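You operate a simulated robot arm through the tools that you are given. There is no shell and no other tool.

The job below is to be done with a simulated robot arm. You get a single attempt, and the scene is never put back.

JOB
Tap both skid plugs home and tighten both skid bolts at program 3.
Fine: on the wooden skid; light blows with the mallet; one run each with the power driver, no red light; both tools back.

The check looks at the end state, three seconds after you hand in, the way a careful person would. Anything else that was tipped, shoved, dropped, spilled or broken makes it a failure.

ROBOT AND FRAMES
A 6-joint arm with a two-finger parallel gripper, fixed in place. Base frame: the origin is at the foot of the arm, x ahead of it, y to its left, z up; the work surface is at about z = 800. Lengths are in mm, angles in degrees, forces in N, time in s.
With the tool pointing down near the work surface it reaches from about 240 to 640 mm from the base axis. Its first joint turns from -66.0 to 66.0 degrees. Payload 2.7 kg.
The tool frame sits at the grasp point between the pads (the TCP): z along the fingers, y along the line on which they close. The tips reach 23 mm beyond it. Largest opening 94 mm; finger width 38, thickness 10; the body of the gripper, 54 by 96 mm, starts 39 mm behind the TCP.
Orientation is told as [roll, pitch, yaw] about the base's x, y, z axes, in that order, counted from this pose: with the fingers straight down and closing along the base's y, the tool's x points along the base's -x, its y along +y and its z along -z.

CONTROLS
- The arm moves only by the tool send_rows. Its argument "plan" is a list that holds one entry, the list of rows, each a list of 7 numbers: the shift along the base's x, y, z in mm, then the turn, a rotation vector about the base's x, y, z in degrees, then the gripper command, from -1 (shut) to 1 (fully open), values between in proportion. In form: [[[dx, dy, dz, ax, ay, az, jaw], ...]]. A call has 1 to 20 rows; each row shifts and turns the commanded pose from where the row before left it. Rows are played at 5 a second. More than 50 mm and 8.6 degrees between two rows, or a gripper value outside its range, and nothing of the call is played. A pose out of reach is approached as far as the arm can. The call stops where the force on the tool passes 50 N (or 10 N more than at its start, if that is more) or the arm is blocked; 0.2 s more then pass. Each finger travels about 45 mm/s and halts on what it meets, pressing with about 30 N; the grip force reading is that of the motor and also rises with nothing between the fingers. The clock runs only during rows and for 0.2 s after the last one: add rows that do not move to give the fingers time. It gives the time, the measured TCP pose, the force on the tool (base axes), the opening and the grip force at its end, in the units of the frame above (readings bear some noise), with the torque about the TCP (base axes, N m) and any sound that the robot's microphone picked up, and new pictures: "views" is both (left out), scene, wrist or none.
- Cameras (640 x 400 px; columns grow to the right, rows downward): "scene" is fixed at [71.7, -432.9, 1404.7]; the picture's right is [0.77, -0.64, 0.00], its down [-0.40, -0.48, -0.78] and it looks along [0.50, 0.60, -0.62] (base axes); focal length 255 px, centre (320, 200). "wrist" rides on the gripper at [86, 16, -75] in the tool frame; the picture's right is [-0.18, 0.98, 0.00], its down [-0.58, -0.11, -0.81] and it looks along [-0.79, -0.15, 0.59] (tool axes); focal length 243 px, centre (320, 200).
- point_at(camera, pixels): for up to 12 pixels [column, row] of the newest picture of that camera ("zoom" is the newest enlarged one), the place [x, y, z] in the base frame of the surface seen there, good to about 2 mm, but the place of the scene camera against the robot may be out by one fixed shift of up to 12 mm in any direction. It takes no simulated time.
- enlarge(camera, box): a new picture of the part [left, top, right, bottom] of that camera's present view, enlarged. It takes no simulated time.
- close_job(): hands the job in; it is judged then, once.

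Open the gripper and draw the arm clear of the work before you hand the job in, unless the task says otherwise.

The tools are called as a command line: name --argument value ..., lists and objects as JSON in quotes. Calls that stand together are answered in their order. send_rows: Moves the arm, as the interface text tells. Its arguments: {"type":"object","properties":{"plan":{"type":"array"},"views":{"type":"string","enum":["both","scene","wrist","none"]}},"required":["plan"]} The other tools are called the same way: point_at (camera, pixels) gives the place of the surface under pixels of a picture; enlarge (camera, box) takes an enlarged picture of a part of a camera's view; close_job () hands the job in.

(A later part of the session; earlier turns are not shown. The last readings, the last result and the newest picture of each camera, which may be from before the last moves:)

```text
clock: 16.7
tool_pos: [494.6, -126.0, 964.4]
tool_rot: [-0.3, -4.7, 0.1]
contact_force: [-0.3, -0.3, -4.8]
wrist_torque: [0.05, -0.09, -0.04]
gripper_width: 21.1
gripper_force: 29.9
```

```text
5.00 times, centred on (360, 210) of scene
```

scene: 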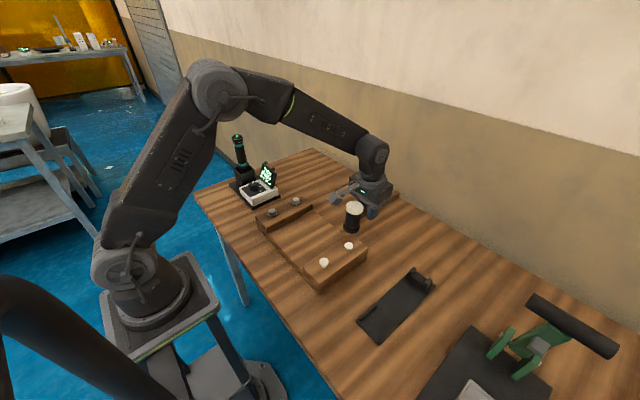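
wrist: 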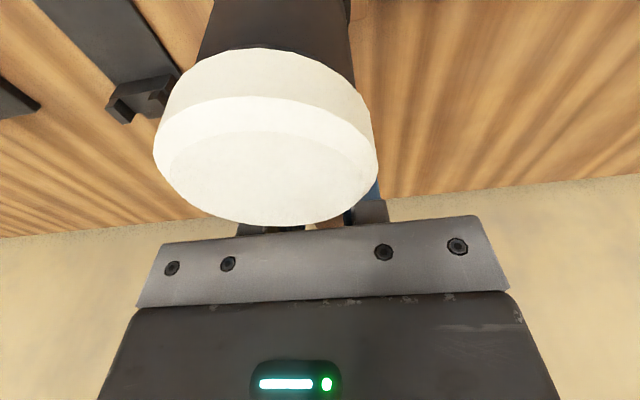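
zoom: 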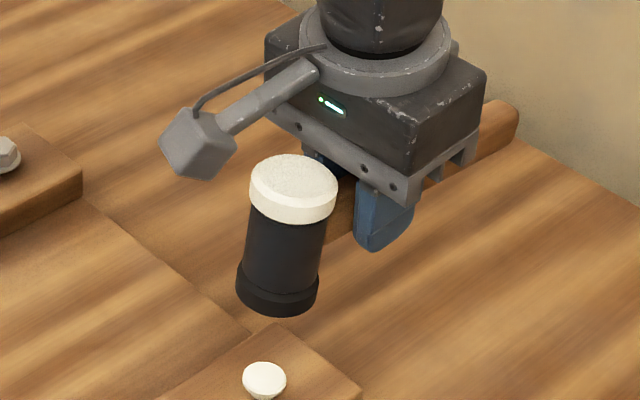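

The head is pitched up ~5° again. I'll level it by pitching the tool another -5°, then strike once more with a similar stroke, target slightly lower since the plug has sunk.

send_rows --plan '[[[0, 0.5, -10, 0, -5, 0, -1], [0, 0, -9, 0, 0, 0, -1], [0, 0, 0, 0, 0, 0, -1], [0, 0, -25, 0, 0, 0, -1], [0, 0, -32, 0, 0, 0, -1], [0, 0, 32, 0, 0, 0, -1], [0, 0, 0, 0, 0, 0, -1]]]' --views "none"

send_rows --plan '[[[0, 0, 20, 0, 0, 0, -1], [0, 0, 20, 0, 0, 0, -1], [0, 0, 0, 0, 0, 0, -1]]]'

enlarge --camera "scene" --box '[310, 225, 370, 275]'

```text
clock: 18.3
tool_pos: [494.4, -125.5, 920.8]
tool_rot: [-0.2, -9.7, 0.0]
contact_force: [-0.5, 0.1, -5.3]
wrist_torque: [0.0, -0.11, 0.02]
gripper_width: 20.9
gripper_force: 30.1
```

```text
clock: 19.1
tool_pos: [496.8, -124.4, 960.7]
tool_rot: [-0.2, -9.7, 0.2]
contact_force: [0.4, 0.4, -4.5]
wrist_torque: [0.0, -0.12, 0.0]
gripper_width: 21.0
gripper_force: 29.5
```

scene: 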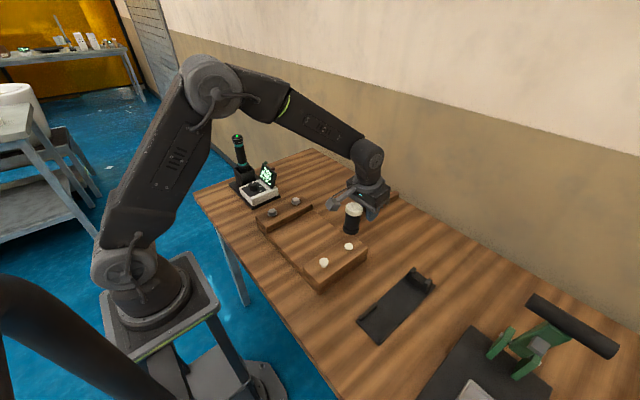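
wrist: 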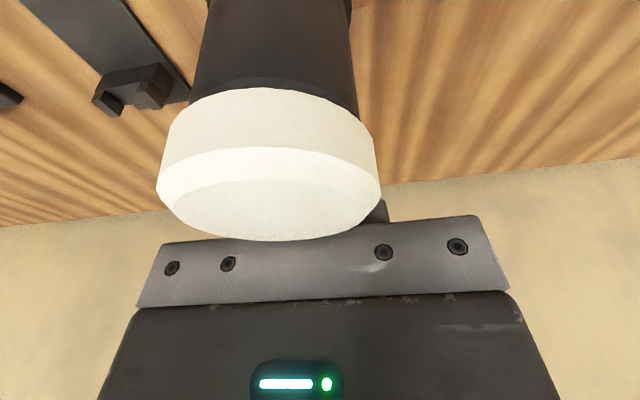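

```text
8.00 times, centred on (340, 250) of scene
```

zoom: 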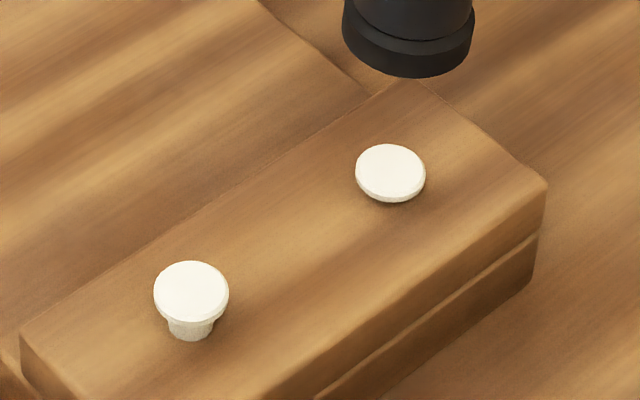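

Plug 2 is nearly home (flange almost on the wood at (390,175)), but the mallet has pitched still more in the grip. I'll measure its tilt before re-seating it in the cradle for a better grip closer to the head.

point_at --camera "wrist" --pixels '[[275, 10], [275, 30], [275, 50], [275, 70], [272, 100], [272, 140], [268, 165], [268, 190], [268, 215], [268, 235], [200, 195], [340, 195]]'

enlarge --camera "scene" --box '[320, 180, 400, 250]'

```text
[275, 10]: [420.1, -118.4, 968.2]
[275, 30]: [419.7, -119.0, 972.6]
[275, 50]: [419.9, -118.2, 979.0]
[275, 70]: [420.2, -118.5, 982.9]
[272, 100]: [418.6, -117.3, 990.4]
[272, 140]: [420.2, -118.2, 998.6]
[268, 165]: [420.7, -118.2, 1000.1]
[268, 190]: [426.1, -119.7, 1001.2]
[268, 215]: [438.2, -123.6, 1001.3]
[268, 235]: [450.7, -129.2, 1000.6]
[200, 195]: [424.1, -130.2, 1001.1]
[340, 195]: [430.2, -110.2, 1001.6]
```

```text
5.71 times, centred on (360, 215) of scene
```

zoom: 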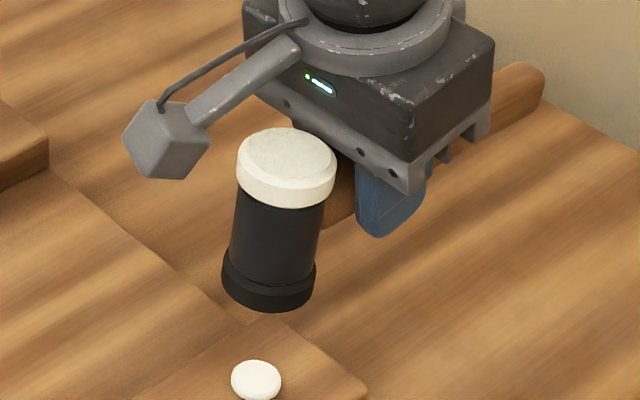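

The mallet is actually level in the base frame (side x≈420 constant, top flat at ~1001), just shifted ~5 mm up in the grip. I'll zoom tightly on plug 2 to judge the remaining gap.

enlarge --camera "scene" --box '[335, 232, 365, 256]'

point_at --camera "zoom" --pixels '[[290, 190], [330, 190], [250, 190], [290, 160], [290, 215], [200, 260], [400, 200], [300, 280], [290, 240]]'

```text
16.00 times, centred on (350, 244) of scene
```

zoom: 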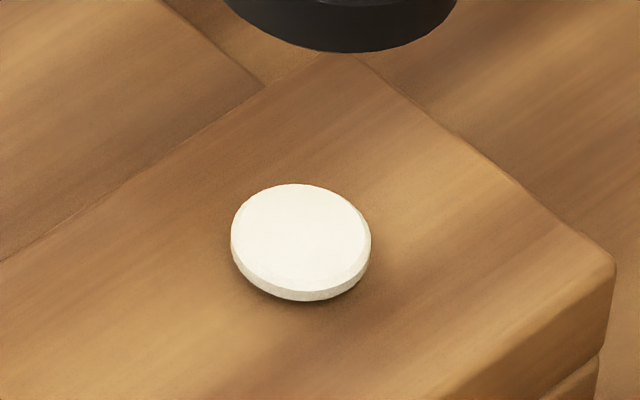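

```text
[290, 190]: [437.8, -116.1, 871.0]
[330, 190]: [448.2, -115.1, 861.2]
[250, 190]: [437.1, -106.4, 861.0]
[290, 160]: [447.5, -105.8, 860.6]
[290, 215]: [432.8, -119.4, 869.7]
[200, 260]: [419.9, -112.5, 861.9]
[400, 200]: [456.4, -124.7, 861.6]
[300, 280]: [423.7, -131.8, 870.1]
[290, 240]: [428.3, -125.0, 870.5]
```

Plug 2's top is now ~9 mm above the cleat (was 18), so it still needs a bit more. I'll shift -3 mm in x to recentre and strike again with the same light stroke.

send_rows --plan '[[[-3, -0.5, -15, 0, 0, 0, -1], [0, 0, -11, 0, 0, 0, -1], [0, 0, 0, 0, 0, 0, -1], [0, 0, -25, 0, 0, 0, -1], [0, 0, -31, 0, 0, 0, -1], [0, 0, 31, 0, 0, 0, -1], [0, 0, 0, 0, 0, 0, -1]]]' --views "none"

send_rows --plan '[[[0, 0, 20, 0, 0, 0, -1], [0, 0, 20, 0, 0, 0, -1], [0, 0, 0, 0, 0, 0, -1]]]'

enlarge --camera "scene" --box '[335, 232, 365, 256]'

point_at --camera "zoom" --pixels '[[290, 215], [300, 280], [290, 240], [320, 250], [200, 260], [400, 200], [330, 350]]'

point_at --camera "wrist" --pixels '[[275, 30], [275, 70], [268, 190], [268, 215], [268, 235]]'

```text
clock: 20.7
tool_pos: [493.6, -124.4, 909.0]
tool_rot: [-0.2, -9.6, 0.1]
contact_force: [0.7, 0.0, -5.4]
wrist_torque: [0.01, -0.14, -0.03]
gripper_width: 20.8
gripper_force: 30.0
```

```text
clock: 21.5
tool_pos: [494.1, -125.1, 950.3]
tool_rot: [-0.3, -9.7, 0.0]
contact_force: [-0.4, 0.0, -4.0]
wrist_torque: [-0.03, -0.16, 0.0]
gripper_width: 21.0
gripper_force: 30.4
```

scene: 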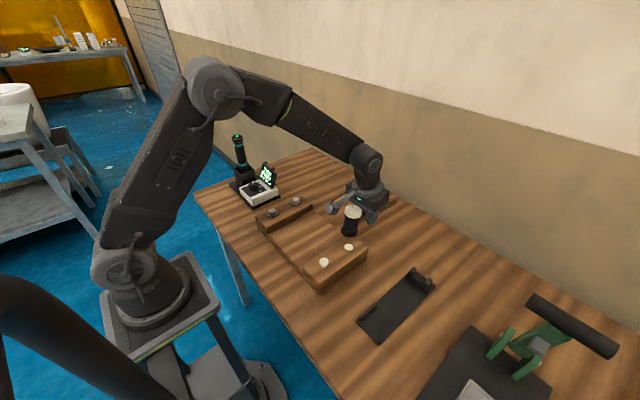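
wrist: 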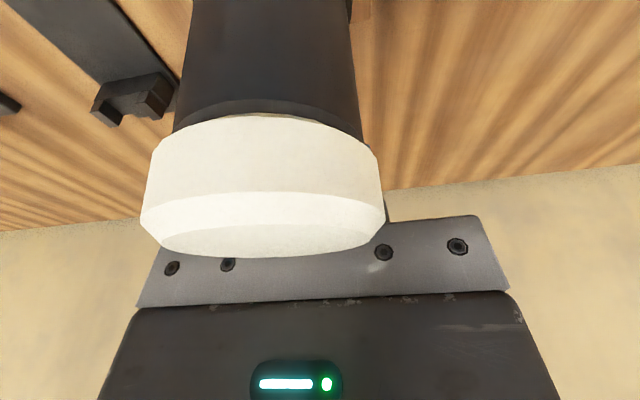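

```text
16.00 times, centred on (350, 244) of scene
```

zoom: 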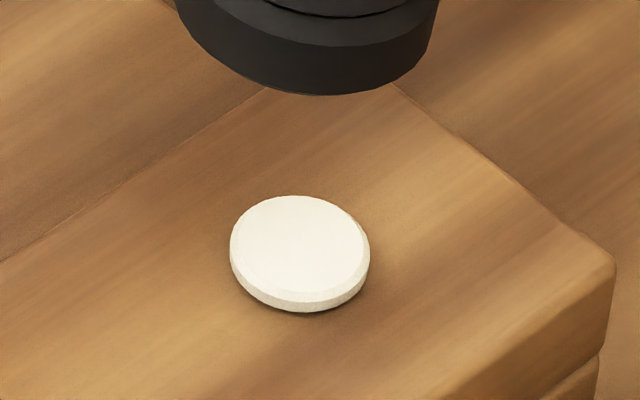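

```text
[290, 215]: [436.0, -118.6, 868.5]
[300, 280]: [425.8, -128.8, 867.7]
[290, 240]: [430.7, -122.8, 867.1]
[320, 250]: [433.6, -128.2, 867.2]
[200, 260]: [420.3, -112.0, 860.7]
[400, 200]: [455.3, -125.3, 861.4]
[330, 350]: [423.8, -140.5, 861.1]
```

```text
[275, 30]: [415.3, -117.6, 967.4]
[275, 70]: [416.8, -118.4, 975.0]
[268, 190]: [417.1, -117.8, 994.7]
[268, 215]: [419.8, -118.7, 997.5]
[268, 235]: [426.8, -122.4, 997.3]
```

Plug 2 is now ~6 mm above the cleat (flange nearly seated). The mallet has slipped to ~4° tilt and ~7 mm up, so I'll level it, carry it back to the cradle and regrip closer to the head for sturdier blows.

send_rows --plan '[[[0, 0, 20, 0, -4, 0, -1], [-10, -25, 0, 0, 0, 0, -1], [-16, -37, 0, 0, 0, 0, -1], [-16, -37, 0, 0, 0, 0, -1], [-16, -37, 0, 0, 0, 0, -1], [-16, -37, 0, 0, 0, 0, -1], [0, 0, -25, 0, 0, 0, -1], [0, 0, -25, 0, 0, 0, -1], [0, 0, 0, 0, 0, 0, -1]]]'

enlarge --camera "scene" --box '[340, 240, 460, 350]'

point_at --camera "wrist" --pixels '[[275, 10], [275, 30], [275, 70], [268, 150], [268, 190], [268, 215], [268, 235], [268, 245], [160, 215], [375, 205]]'

```text
clock: 23.5
tool_pos: [419.2, -299.0, 919.8]
tool_rot: [-0.3, -13.6, 0.1]
contact_force: [0.2, 0.4, -5.2]
wrist_torque: [0.0, -0.14, 0.03]
gripper_width: 20.8
gripper_force: 30.3
```

scene: 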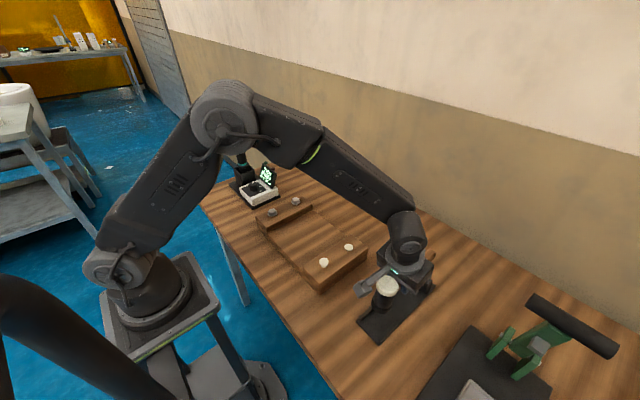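
wrist: 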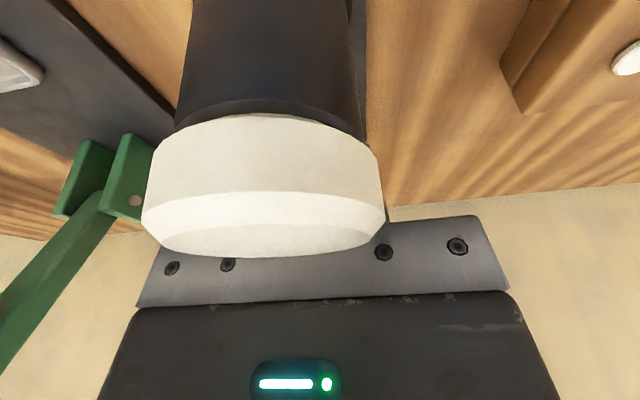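

```text
3.64 times, centred on (400, 295) of scene
```

zoom: 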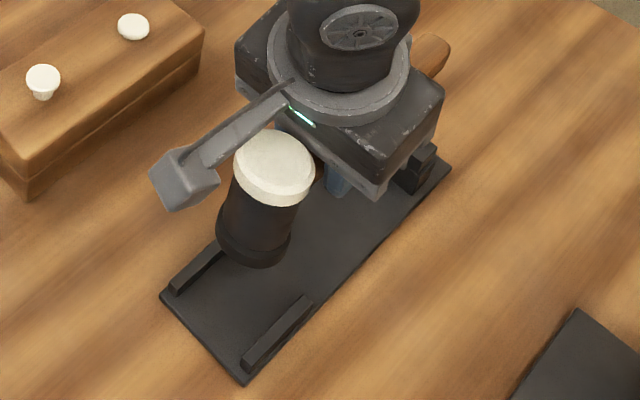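

```text
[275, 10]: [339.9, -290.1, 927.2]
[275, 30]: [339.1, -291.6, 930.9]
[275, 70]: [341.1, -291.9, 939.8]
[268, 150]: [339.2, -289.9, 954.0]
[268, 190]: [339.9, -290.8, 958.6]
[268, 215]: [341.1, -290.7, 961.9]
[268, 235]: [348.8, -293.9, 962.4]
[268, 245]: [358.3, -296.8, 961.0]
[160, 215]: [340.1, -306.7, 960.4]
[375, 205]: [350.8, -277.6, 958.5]
```

The mallet is level over the cradle (head top ~961.5). I'll check the head's centre against the cradle rails in the scene zoom.

point_at --camera "zoom" --pixels '[[274, 160], [236, 158], [314, 170], [280, 130], [270, 188], [195, 268], [280, 333], [430, 145], [245, 375], [162, 297]]'

```text
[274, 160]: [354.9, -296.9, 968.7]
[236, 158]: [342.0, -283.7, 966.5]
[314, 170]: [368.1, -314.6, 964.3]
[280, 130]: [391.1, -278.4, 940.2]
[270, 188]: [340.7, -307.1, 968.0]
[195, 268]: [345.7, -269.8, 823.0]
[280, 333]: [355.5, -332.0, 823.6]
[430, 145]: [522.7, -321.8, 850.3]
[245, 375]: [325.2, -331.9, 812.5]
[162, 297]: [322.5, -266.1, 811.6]
```

The head centre in the scene (≈355,-299) matches its original resting place. I'll lower ~76 mm, then feel gently for the plate.

send_rows --plan '[[[0, 0, -25, 0, 0, 0, -1], [0, 0, -25, 0, 0, 0, -1], [0, 0, -15, 0, 0, 0, -1], [0, 0, -8, 0, 0, 0, -1], [0, 0, -3, 0, 0, 0, -1], [0, 0, 0, 0, 0, 0, -1]]]'

enlarge --camera "scene" --box '[340, 240, 460, 350]'

```text
clock: 24.9
tool_pos: [420.4, -300.3, 845.8]
tool_rot: [-0.5, -13.9, 0.1]
contact_force: [1.8, -0.6, 6.3]
wrist_torque: [0.1, -1.28, -0.17]
gripper_width: 21.0
gripper_force: 30.3
```

scene: 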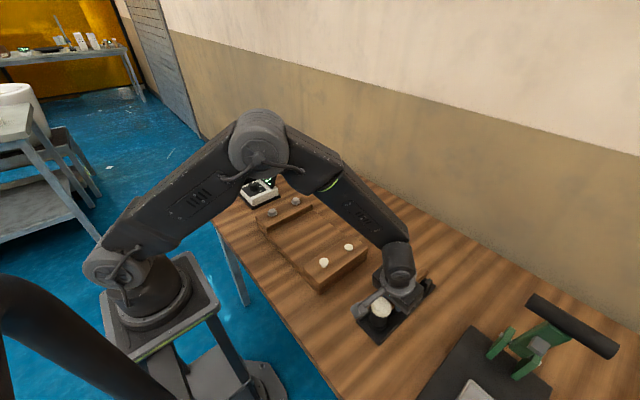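
wrist: 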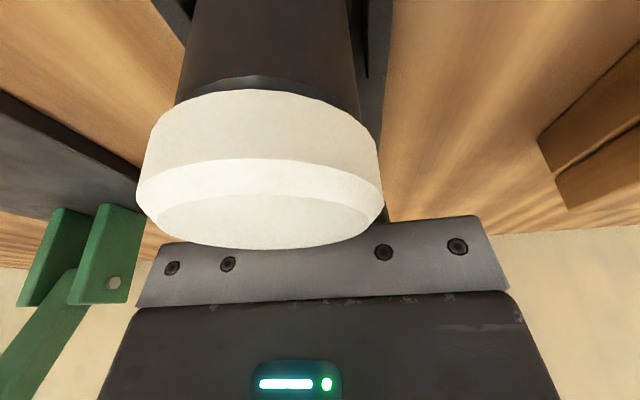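

```text
3.64 times, centred on (400, 295) of scene
```

zoom: 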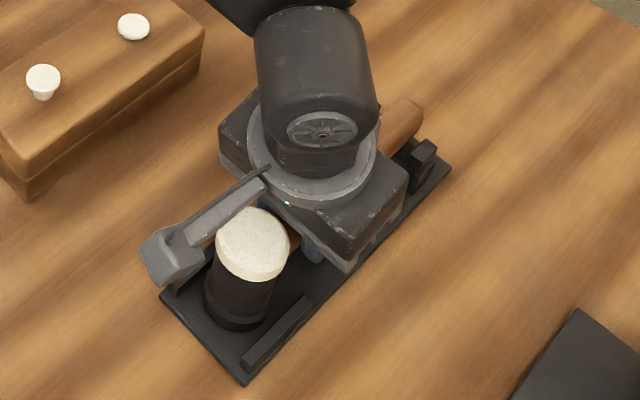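

The handle's end is touching the post (torque -1.28) and turning the mallet. I'll measure the head top now.

point_at --camera "wrist" --pixels '[[275, 10], [275, 40], [275, 70], [268, 110], [268, 150], [268, 190], [268, 215], [268, 235], [310, 180]]'

point_at --camera "zoom" --pixels '[[252, 240], [220, 238], [286, 250], [400, 115], [415, 120], [432, 148]]'

```text
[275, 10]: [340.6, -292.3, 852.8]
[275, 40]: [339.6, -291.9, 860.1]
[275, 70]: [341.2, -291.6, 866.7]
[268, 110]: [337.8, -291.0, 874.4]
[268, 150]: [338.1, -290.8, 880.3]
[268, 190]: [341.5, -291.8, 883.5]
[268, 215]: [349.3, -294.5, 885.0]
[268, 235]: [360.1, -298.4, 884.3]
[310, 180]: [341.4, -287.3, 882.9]
```

```text
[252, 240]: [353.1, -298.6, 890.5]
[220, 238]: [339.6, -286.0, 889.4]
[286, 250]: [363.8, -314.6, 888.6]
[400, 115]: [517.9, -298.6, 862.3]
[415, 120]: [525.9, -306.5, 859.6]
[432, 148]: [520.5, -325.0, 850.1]
```

The head top is ~2 mm above its resting height and the handle is on the post. I'll lower 2 mm more and open the jaws.

send_rows --plan '[[[0, 1, -2, 0, 0, 0, -1], [0, 0, 0, 0, 0, 0, -1], [0, 0, 0, 0, 0, 0, -0.4], [0, 0, 0, 0, 0, 0, 0], [0, 0, 0, 0, 0, 0, 0.2], [0, 0, 0, 0, 0, 0, 0.2]]]'

enlarge --camera "scene" --box '[340, 240, 460, 350]'

```text
clock: 26.3
tool_pos: [418.3, -296.7, 843.0]
tool_rot: [-0.2, -13.8, 0.1]
contact_force: [-1.1, -0.5, -0.3]
wrist_torque: [0.0, 0.01, -0.02]
gripper_width: 56.2
gripper_force: 0.0
```

scene: 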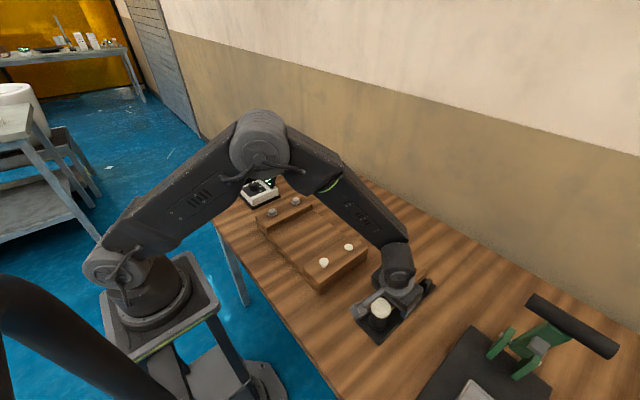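
wrist: 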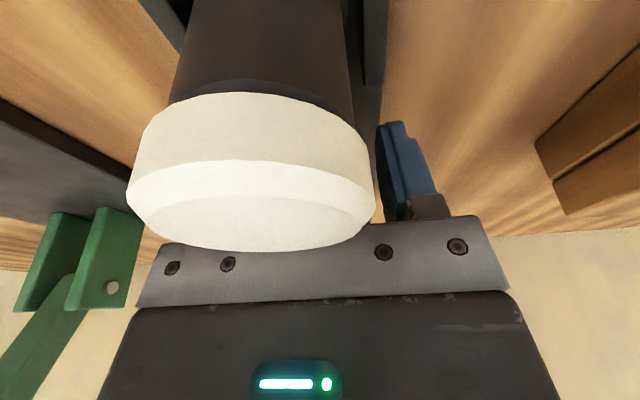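

```text
3.64 times, centred on (400, 295) of scene
```

zoom: 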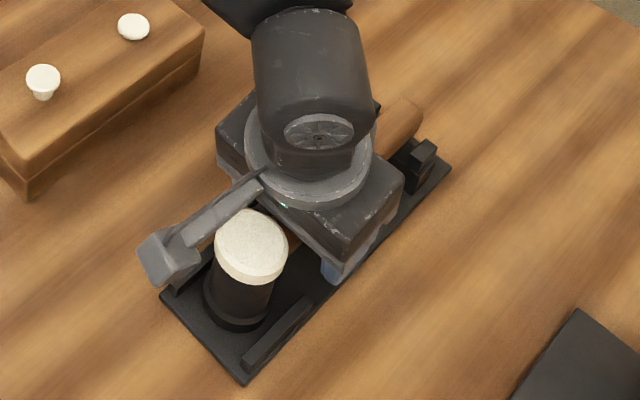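

The mallet rests in the cradle and the jaws are open. I'll lift straight up, then level the tool.

send_rows --plan '[[[3, 0, 15, 0, 0, 0, 0.2], [3, 0, 20, 0, 0, 0, 0.2], [0, 0, 20, 0, 0, 0, 0.2], [0, 0, 5, 0, 7, 0, 0.2], [0, 0, 0, 0, 6.8, 0, 0.2], [0, 0, 0, 0, 0, 0, 0.2]]]'

enlarge --camera "wrist" --box '[200, 0, 440, 230]'

enlarge --camera "scene" --box '[340, 240, 460, 350]'

```text
clock: 27.7
tool_pos: [424.6, -297.8, 902.1]
tool_rot: [-0.2, 0.1, 0.1]
contact_force: [0.6, 0.4, 0.0]
wrist_torque: [-0.02, 0.0, 0.02]
gripper_width: 56.5
gripper_force: 0.2
```

scene: 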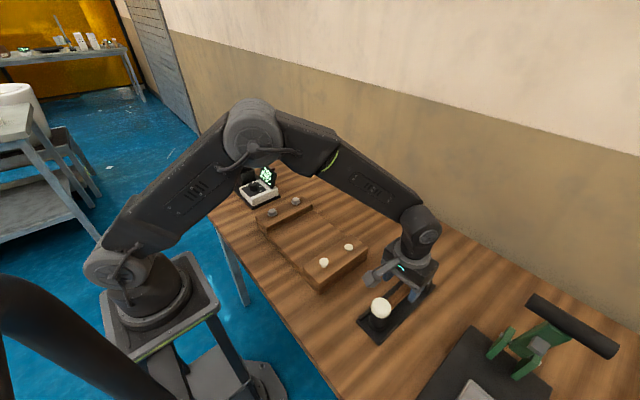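
wrist: 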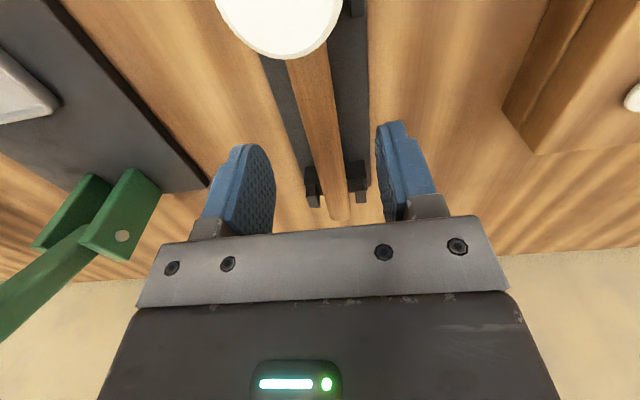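

```text
1.74 times, centred on (320, 115) of wrist
```

zoom: 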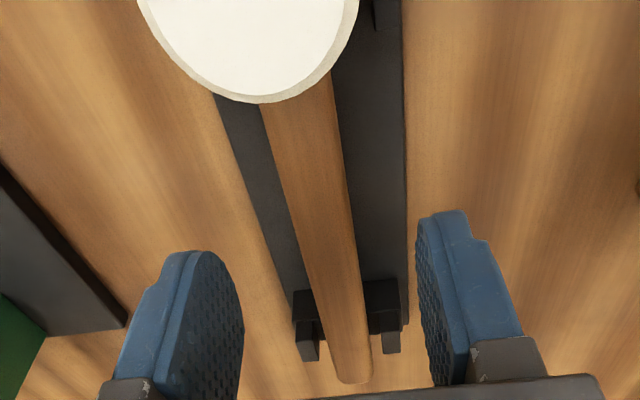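

```text
3.64 times, centred on (400, 295) of scene
```

zoom: 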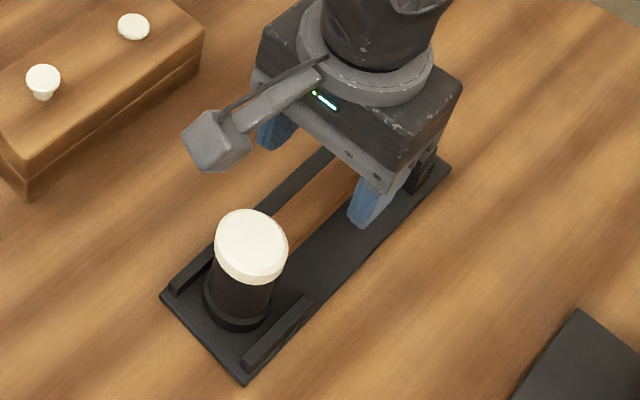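

The mallet sits properly in the cradle. I'll measure the head's front rim and handle position for the new, closer grip.

point_at --camera "wrist" --pixels '[[275, 54], [265, 20], [230, 20], [330, 20], [305, 75], [315, 110], [330, 170], [338, 210], [312, 185], [360, 185]]'

point_at --camera "zoom" --pixels '[[252, 238], [218, 240], [286, 250], [135, 25], [43, 77]]'

```text
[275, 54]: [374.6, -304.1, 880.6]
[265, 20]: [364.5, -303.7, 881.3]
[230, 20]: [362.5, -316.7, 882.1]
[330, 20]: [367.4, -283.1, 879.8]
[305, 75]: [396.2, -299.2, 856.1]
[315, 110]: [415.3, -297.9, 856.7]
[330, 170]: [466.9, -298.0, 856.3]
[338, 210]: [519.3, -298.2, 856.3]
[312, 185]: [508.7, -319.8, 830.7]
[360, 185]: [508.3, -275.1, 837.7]
```

```text
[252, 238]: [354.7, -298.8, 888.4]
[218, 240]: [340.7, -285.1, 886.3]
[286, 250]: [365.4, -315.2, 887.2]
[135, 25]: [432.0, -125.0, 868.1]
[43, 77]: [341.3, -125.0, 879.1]
```

The front rim is at x≈375, handle at y≈-298. I'll regrip at x≈398, z≈847 so the palm sits just above the cap rim and backs the head up.

send_rows --plan '[[[-13, 0, 0, 0, 0, 0, 0.2], [-13, 0, -15, 0, 0, 0, 0.2], [0, 0, -20, 0, 0, 0, 0.2], [0, 0, -12, 0, 0, 0, 0.2], [0, 0, -8, 0, 0, 0, 0.2], [0, 0, 0, 0, 0, 0, 0.2]]]'

enlarge --camera "scene" --box '[340, 240, 460, 350]'

```text
clock: 29.1
tool_pos: [399.5, -297.7, 846.2]
tool_rot: [-0.2, 0.0, 0.1]
contact_force: [-1.1, -0.8, 0.8]
wrist_torque: [0.0, 0.0, 0.01]
gripper_width: 56.6
gripper_force: 0.1
```

scene: 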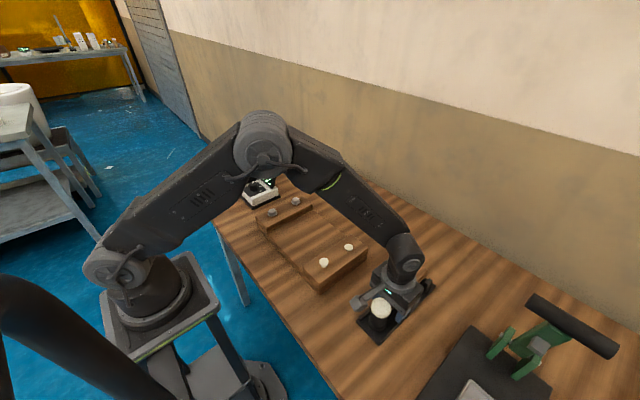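
wrist: 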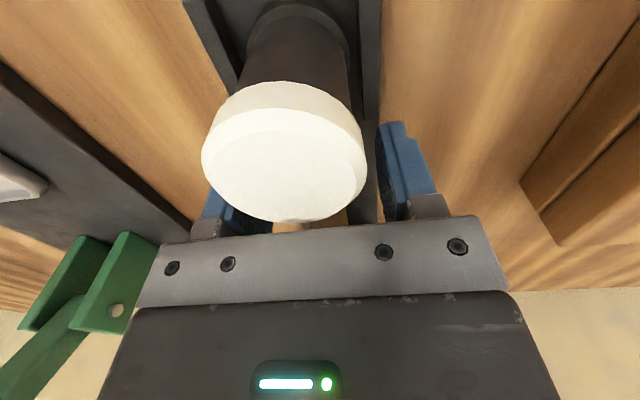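

```text
3.64 times, centred on (400, 295) of scene
```

zoom: 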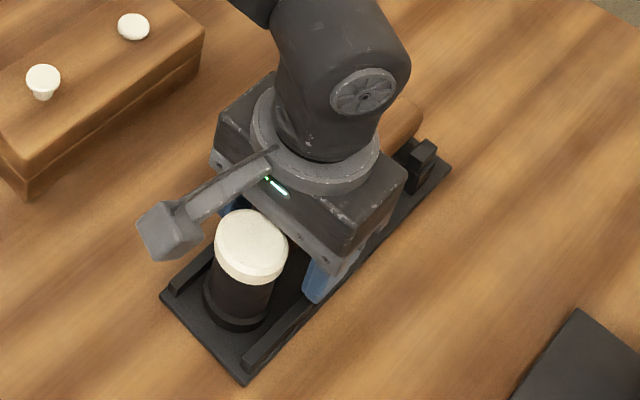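

There's no contact force and the fingers flank the handle beside the head. I'll close the jaws and lift.

send_rows --plan '[[[0, 0, 0, 0, 0, 0, -0.2], [0, 0, 0, 0, 0, 0, -0.5], [0, 0, 0, 0, 0, 0, -1], [0, 0, 0, 0, 0, 0, -1], [0, 0, 0, 0, 0, 0, -1], [0, 0, 0, 0, 0, 0, -1]]]' --views "none"

send_rows --plan '[[[0, 0, 5, 0, 0, 0, -1], [0, 0, 15, 0, 0, 0, -1], [0, 0, 25, 0, 0, 0, -1], [0, 0, 30, 0, 0, 0, -1], [0, 0, 30, 0, 0, 0, -1], [0, 0, 0, 0, 0, 0, -1]]]'

point_at --camera "wrist" --pixels '[[285, 120], [285, 150], [285, 180], [285, 210], [220, 160], [350, 160], [285, 90]]'

```text
clock: 30.5
tool_pos: [399.1, -298.5, 847.4]
tool_rot: [-0.3, 0.0, 0.1]
contact_force: [0.2, -4.0, 1.1]
wrist_torque: [-0.09, -0.23, -0.05]
gripper_width: 21.1
gripper_force: 29.9
```

```text
clock: 31.9
tool_pos: [399.5, -296.8, 952.3]
tool_rot: [-0.3, 0.1, 0.1]
contact_force: [0.2, -0.4, -5.7]
wrist_torque: [-0.01, -0.06, -0.03]
gripper_width: 21.0
gripper_force: 30.4
```

scene: 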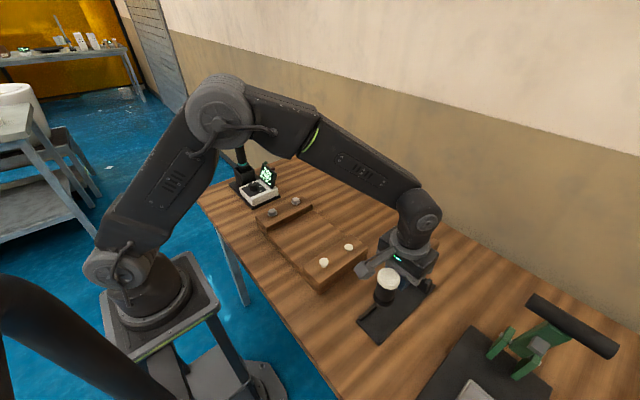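
wrist: 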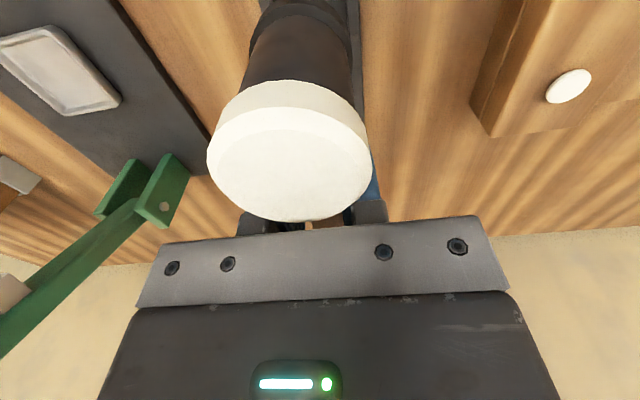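

```text
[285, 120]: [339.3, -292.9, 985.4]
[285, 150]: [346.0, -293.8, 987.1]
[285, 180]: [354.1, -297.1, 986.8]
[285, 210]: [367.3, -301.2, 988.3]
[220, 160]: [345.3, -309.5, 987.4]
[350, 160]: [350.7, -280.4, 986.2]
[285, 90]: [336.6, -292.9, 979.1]
```

Held level with head top at TCP+35. Plug 2 is visible at (568,85) in the wrist view; I'll look at its gap closely.

enlarge --camera "wrist" --box '[530, 60, 606, 110]'

point_at --camera "wrist" --pixels '[[568, 86], [556, 90], [580, 80], [545, 105], [600, 100], [530, 80], [560, 120]]'

```text
8.00 times, centred on (568, 85) of wrist
```

zoom: 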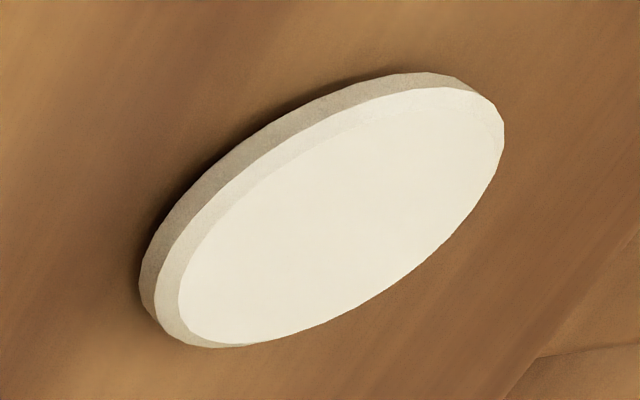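

```text
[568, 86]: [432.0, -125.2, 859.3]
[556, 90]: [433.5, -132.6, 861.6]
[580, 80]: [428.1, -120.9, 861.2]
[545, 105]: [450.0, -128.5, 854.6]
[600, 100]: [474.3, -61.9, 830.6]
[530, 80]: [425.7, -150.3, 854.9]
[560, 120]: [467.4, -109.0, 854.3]
```

Plug 2 at (431,-126) has its top ~6 mm above the cleat with a slim dark gap left. I'll carry the mallet over it: TCP (475.5,-126), and approach to ~45 mm above contact.

send_rows --plan '[[[10, 25, 0, 0, 0, 0, -1], [17, 38, 0, 0, 0, 0, -1], [17, 38, 0, 0, 0, 0, -1], [17, 38, 0, 0, 0, 0, -1], [15, 32, 0, 0, 0, 0, -1], [0, 0, -10, 0, 0, 0, -1], [0, 0, 0, 0, 0, 0, -1]]]'

enlarge --camera "scene" --box '[300, 195, 400, 285]'

point_at --camera "zoom" --pixels '[[322, 90], [290, 90], [355, 95], [315, 230], [204, 294]]'

```text
clock: 33.5
tool_pos: [474.8, -125.5, 941.2]
tool_rot: [-0.4, 0.1, 0.2]
contact_force: [0.6, 0.1, -4.5]
wrist_torque: [0.0, -0.02, -0.06]
gripper_width: 21.0
gripper_force: 29.7
```

scene: 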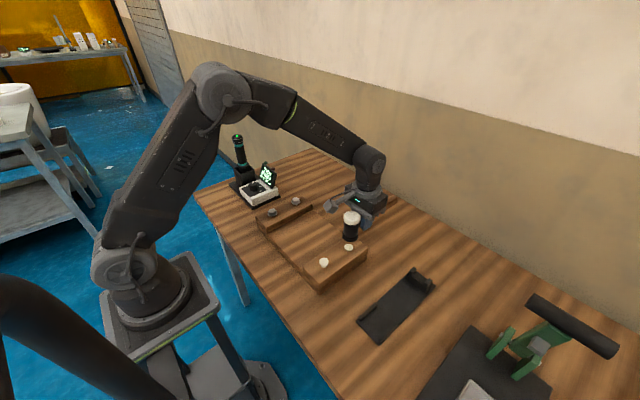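
wrist: 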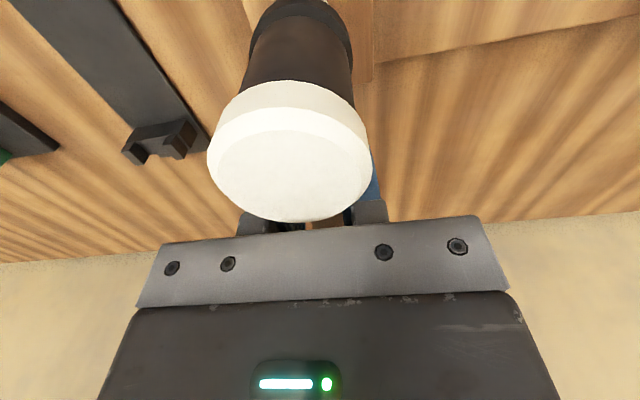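

```text
4.44 times, centred on (350, 240) of scene
```

zoom: 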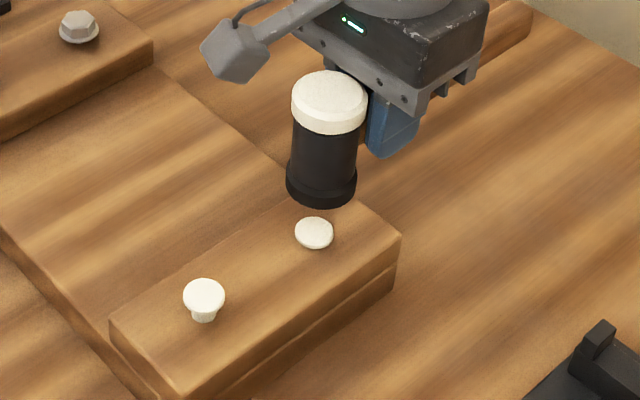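

```text
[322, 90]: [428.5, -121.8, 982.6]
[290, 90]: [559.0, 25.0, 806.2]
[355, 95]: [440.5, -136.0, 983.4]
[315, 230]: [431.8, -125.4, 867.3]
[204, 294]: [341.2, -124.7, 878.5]
```

The head is centred over plug 2. I'll give one light blow with a target ~8 mm past contact and then raise.

send_rows --plan '[[[0, 0, 0, 0, 0, 0, -1], [0, 0, -22, 0, 0, 0, -1], [0, 0, -31, 0, 0, 0, -1], [0, 0, 31, 0, 0, 0, -1], [0, 0, 20, 0, 0, 0, -1], [0, 0, 0, 0, 0, 0, -1]]]'

enlarge --camera "scene" --box '[335, 232, 365, 256]'

point_at --camera "zoom" --pixels '[[290, 240], [300, 280], [290, 260], [320, 265], [200, 260], [400, 200], [330, 350]]'

point_at --camera "wrist" --pixels '[[285, 120], [285, 150], [285, 180], [285, 210]]'

```text
clock: 34.9
tool_pos: [474.4, -126.9, 939.4]
tool_rot: [-0.3, 0.1, 0.2]
contact_force: [-0.3, 0.1, -4.8]
wrist_torque: [0.01, -0.06, 0.01]
gripper_width: 21.0
gripper_force: 30.0
```

scene: 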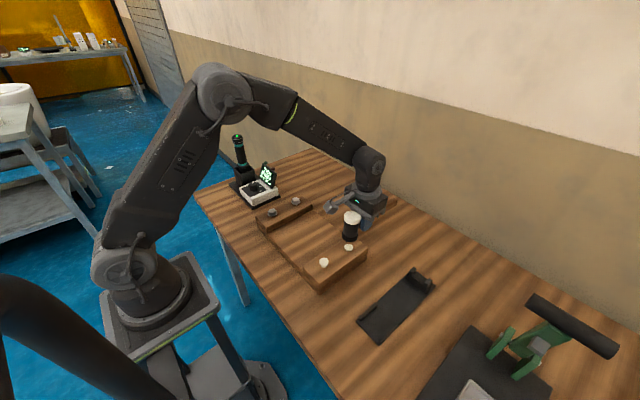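
wrist: 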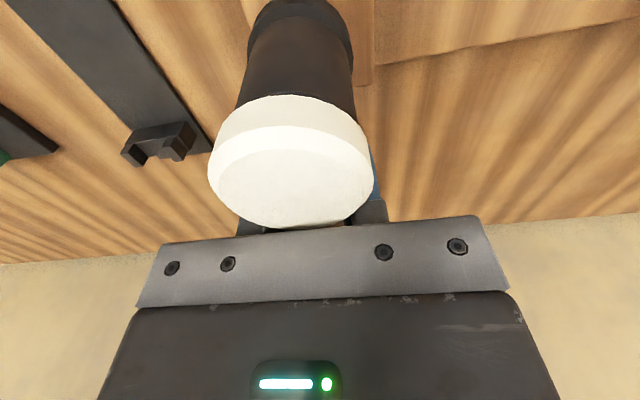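

```text
16.00 times, centred on (350, 244) of scene
```

zoom: 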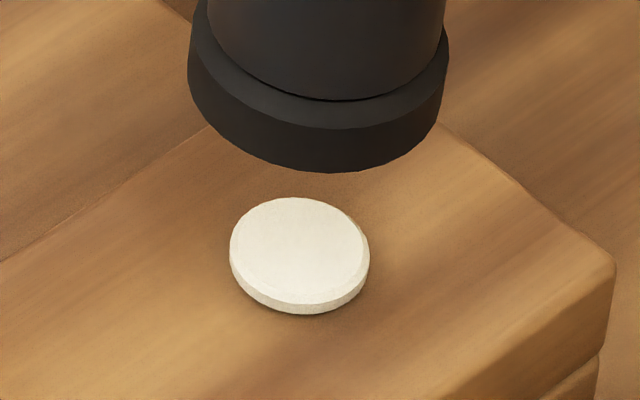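

```text
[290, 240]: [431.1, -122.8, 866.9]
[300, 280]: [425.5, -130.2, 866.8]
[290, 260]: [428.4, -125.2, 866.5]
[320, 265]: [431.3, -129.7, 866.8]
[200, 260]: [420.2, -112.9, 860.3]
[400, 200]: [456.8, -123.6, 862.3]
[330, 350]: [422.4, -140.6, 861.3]
```

```text
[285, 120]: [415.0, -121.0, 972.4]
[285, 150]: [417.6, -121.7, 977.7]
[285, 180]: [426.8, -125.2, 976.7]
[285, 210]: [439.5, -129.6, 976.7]
```

The plug moved only a little (now ~5.5 mm above the cleat). I'll give another blow with a slightly deeper target to make sure it's fully home.

send_rows --plan '[[[1, 1, 0, 0, -2, 0, -1], [0, 0, -24, 0, 0, 0, -1], [0, 0, -35, 0, 0, 0, -1], [0, 0, 35, 0, 0, 0, -1], [0, 0, 24, 0, 0, 0, -1], [0, 0, 0, 0, 0, 0, -1]]]'

enlarge --camera "scene" --box '[335, 232, 365, 256]'

point_at --camera "zoom" --pixels '[[290, 240], [300, 280], [290, 260], [320, 265], [200, 260], [400, 200], [330, 350]]'

point_at --camera "wrist" --pixels '[[285, 120], [285, 150], [285, 180], [285, 210]]'

```text
clock: 35.7
tool_pos: [477.1, -125.6, 897.3]
tool_rot: [-0.5, -2.2, 0.2]
contact_force: [-9.4, 5.0, 14.6]
wrist_torque: [0.18, 0.87, -0.17]
gripper_width: 20.8
gripper_force: 29.8
stopped in row 4: the force on the tool passed its limit at 89 N (the readings are from after the stop); the commanded pose is now the measured one
```

scene: 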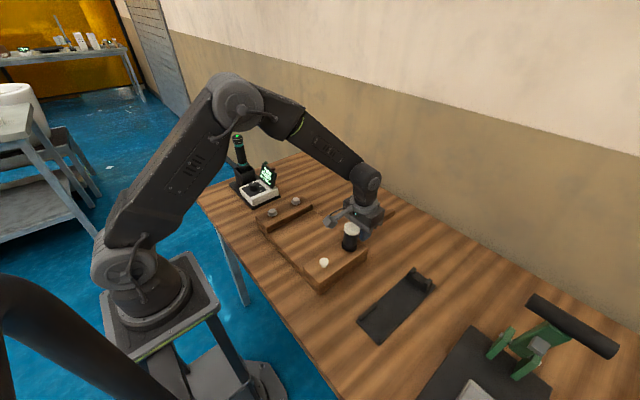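
wrist: 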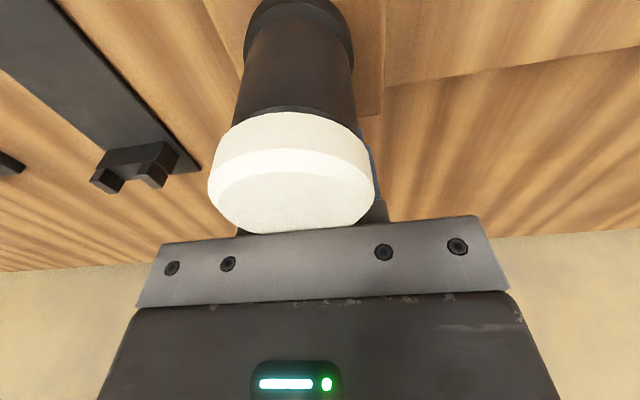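

```text
16.00 times, centred on (350, 244) of scene
```

zoom: 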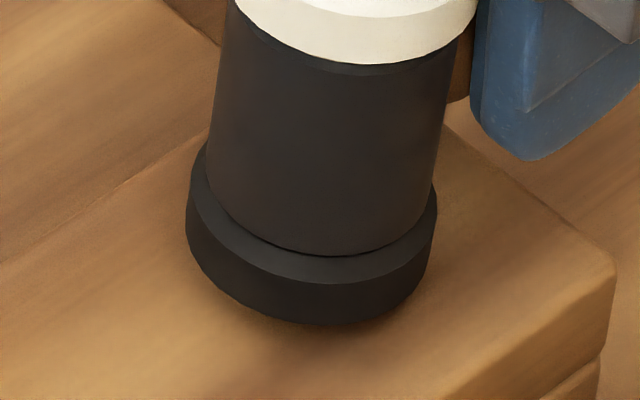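

```text
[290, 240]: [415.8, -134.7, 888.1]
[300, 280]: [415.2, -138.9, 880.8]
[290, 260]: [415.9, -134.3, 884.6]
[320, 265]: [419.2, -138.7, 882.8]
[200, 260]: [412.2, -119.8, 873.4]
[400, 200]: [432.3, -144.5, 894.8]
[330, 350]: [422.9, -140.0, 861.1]
```

```text
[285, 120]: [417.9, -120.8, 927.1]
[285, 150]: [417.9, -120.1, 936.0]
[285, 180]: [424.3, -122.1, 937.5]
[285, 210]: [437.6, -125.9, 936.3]
```

That blow peaked at 89 N. I'll raise and check the plug.

send_rows --plan '[[[0, 0, 20, 0, 0, 0, -1], [0, 0, 25, 0, 0, 0, -1], [0, 0, 0, 0, 0, 0, -1]]]' --views "wrist"

enlarge --camera "scene" --box '[335, 232, 365, 256]'

point_at --camera "zoom" --pixels '[[290, 240], [300, 280], [290, 260], [320, 265], [200, 260], [400, 200], [330, 350]]'

point_at --camera "wrist" --pixels '[[285, 120], [285, 150], [285, 180], [285, 210]]'

```text
clock: 36.5
tool_pos: [478.6, -125.0, 942.0]
tool_rot: [-0.6, -2.4, 0.3]
contact_force: [-0.8, -0.6, -5.1]
wrist_torque: [0.02, -0.06, 0.0]
gripper_width: 20.8
gripper_force: 29.9
```

wrist: 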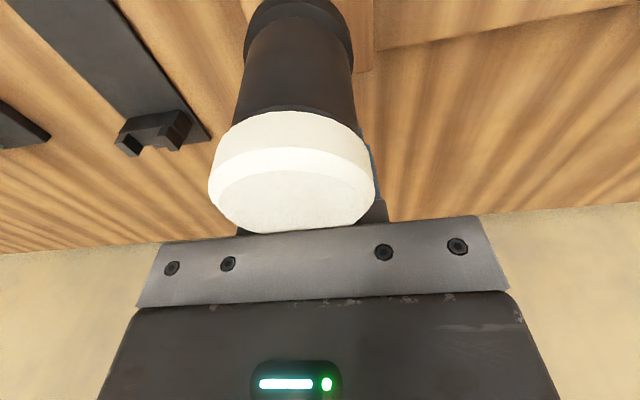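

```text
16.00 times, centred on (350, 244) of scene
```

zoom: 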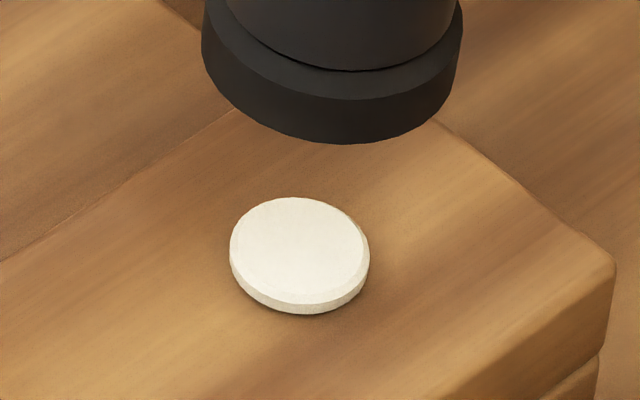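

```text
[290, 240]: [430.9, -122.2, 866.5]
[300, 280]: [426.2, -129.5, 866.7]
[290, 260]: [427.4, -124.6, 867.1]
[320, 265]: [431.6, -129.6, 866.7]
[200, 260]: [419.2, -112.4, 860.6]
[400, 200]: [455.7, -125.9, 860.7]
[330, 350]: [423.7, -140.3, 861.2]
```

```text
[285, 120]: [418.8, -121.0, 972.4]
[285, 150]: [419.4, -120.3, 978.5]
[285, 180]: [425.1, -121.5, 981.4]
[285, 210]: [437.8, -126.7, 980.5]
```

Plug 2 didn't move at all under an 89 N hit, which suggests it's home. I'll check plug 1's flange thickness for comparison.

enlarge --camera "scene" --box '[310, 250, 340, 274]'

point_at --camera "zoom" --pixels '[[275, 190], [275, 230], [275, 250], [275, 260], [275, 270], [275, 280], [275, 300], [275, 315], [275, 330], [210, 210], [345, 215]]'

```text
16.00 times, centred on (325, 262) of scene
```

zoom: 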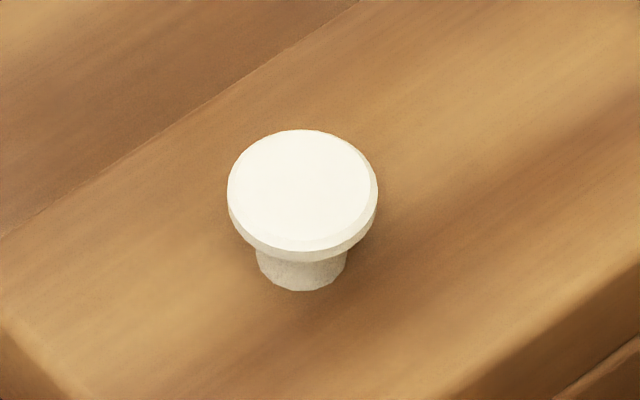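

```text
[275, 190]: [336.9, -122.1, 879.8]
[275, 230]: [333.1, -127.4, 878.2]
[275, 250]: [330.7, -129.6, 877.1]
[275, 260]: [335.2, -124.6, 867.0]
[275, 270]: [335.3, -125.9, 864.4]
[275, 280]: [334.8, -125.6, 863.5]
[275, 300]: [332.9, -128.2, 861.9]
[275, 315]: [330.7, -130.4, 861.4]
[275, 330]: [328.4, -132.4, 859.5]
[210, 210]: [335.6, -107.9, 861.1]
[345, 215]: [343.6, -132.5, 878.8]
```

Flange heights suggest plug 2 is at or very near home; I'll verify later from a low angle. Next I'll move the mallet over plug 1 (TCP x≈385) and strike it similarly.

send_rows --plan '[[[-30, 0, 5, 0, 0, 0, -1], [-32, 0, 0, 0, 0, 0, -1], [-31, 0, 0, 0, 0, 0, -1], [0, 0, 0, 0, 0, 0, -1]]]'

enlarge --camera "scene" --box '[280, 205, 380, 295]'

point_at --camera "zoom" --pixels '[[300, 140], [265, 140], [335, 145], [300, 165], [292, 245], [400, 182]]'

```text
clock: 37.5
tool_pos: [384.5, -124.3, 947.7]
tool_rot: [-0.5, -2.4, 0.4]
contact_force: [0.1, 0.5, -5.5]
wrist_torque: [0.0, -0.08, 0.0]
gripper_width: 20.8
gripper_force: 30.3
```

scene: 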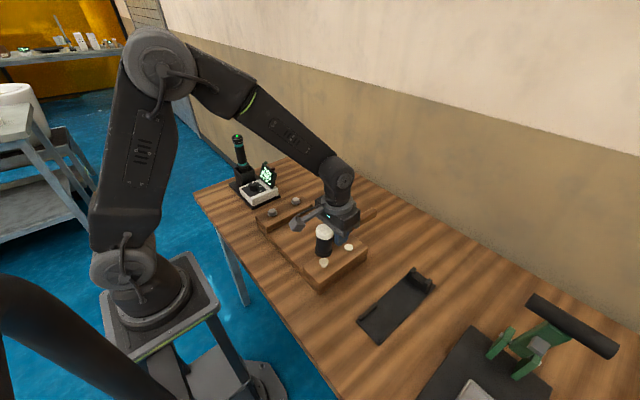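
wrist: 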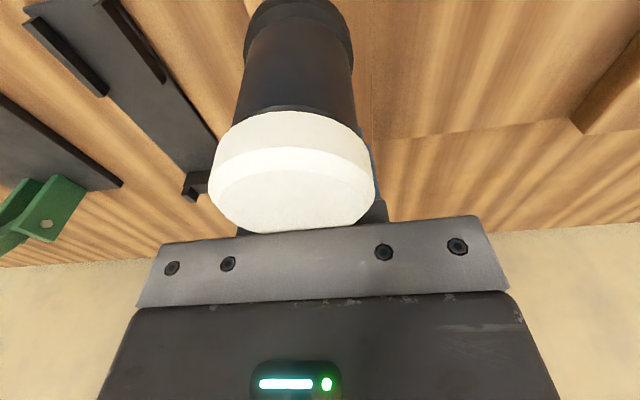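

```text
4.44 times, centred on (330, 250) of scene
```

zoom: 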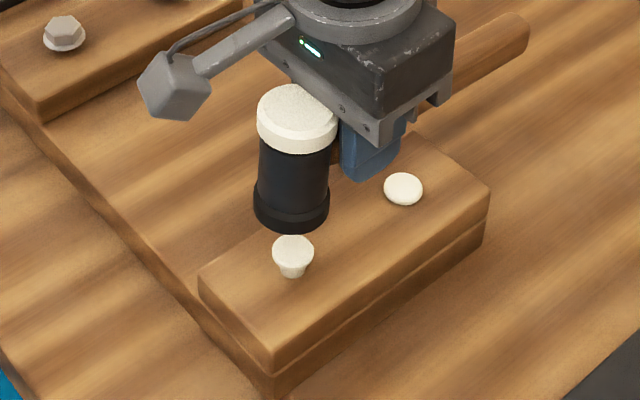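

```text
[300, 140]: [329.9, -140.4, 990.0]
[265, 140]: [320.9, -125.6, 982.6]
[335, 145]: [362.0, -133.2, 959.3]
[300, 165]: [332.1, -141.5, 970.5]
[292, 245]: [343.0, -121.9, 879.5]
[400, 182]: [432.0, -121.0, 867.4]
```

I'll check the head's top centre at zoom (297,106) relative to plug 1 at (341,-125).

point_at --camera "zoom" --pixels '[[297, 106], [259, 112], [335, 118], [300, 87], [292, 128], [292, 250], [275, 250], [312, 252]]'

```text
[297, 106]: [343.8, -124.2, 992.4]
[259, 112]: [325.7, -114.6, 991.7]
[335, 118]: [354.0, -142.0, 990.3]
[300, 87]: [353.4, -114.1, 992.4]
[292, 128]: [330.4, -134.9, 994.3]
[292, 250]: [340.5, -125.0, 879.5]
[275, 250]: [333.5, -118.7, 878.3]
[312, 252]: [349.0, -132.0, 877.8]
```

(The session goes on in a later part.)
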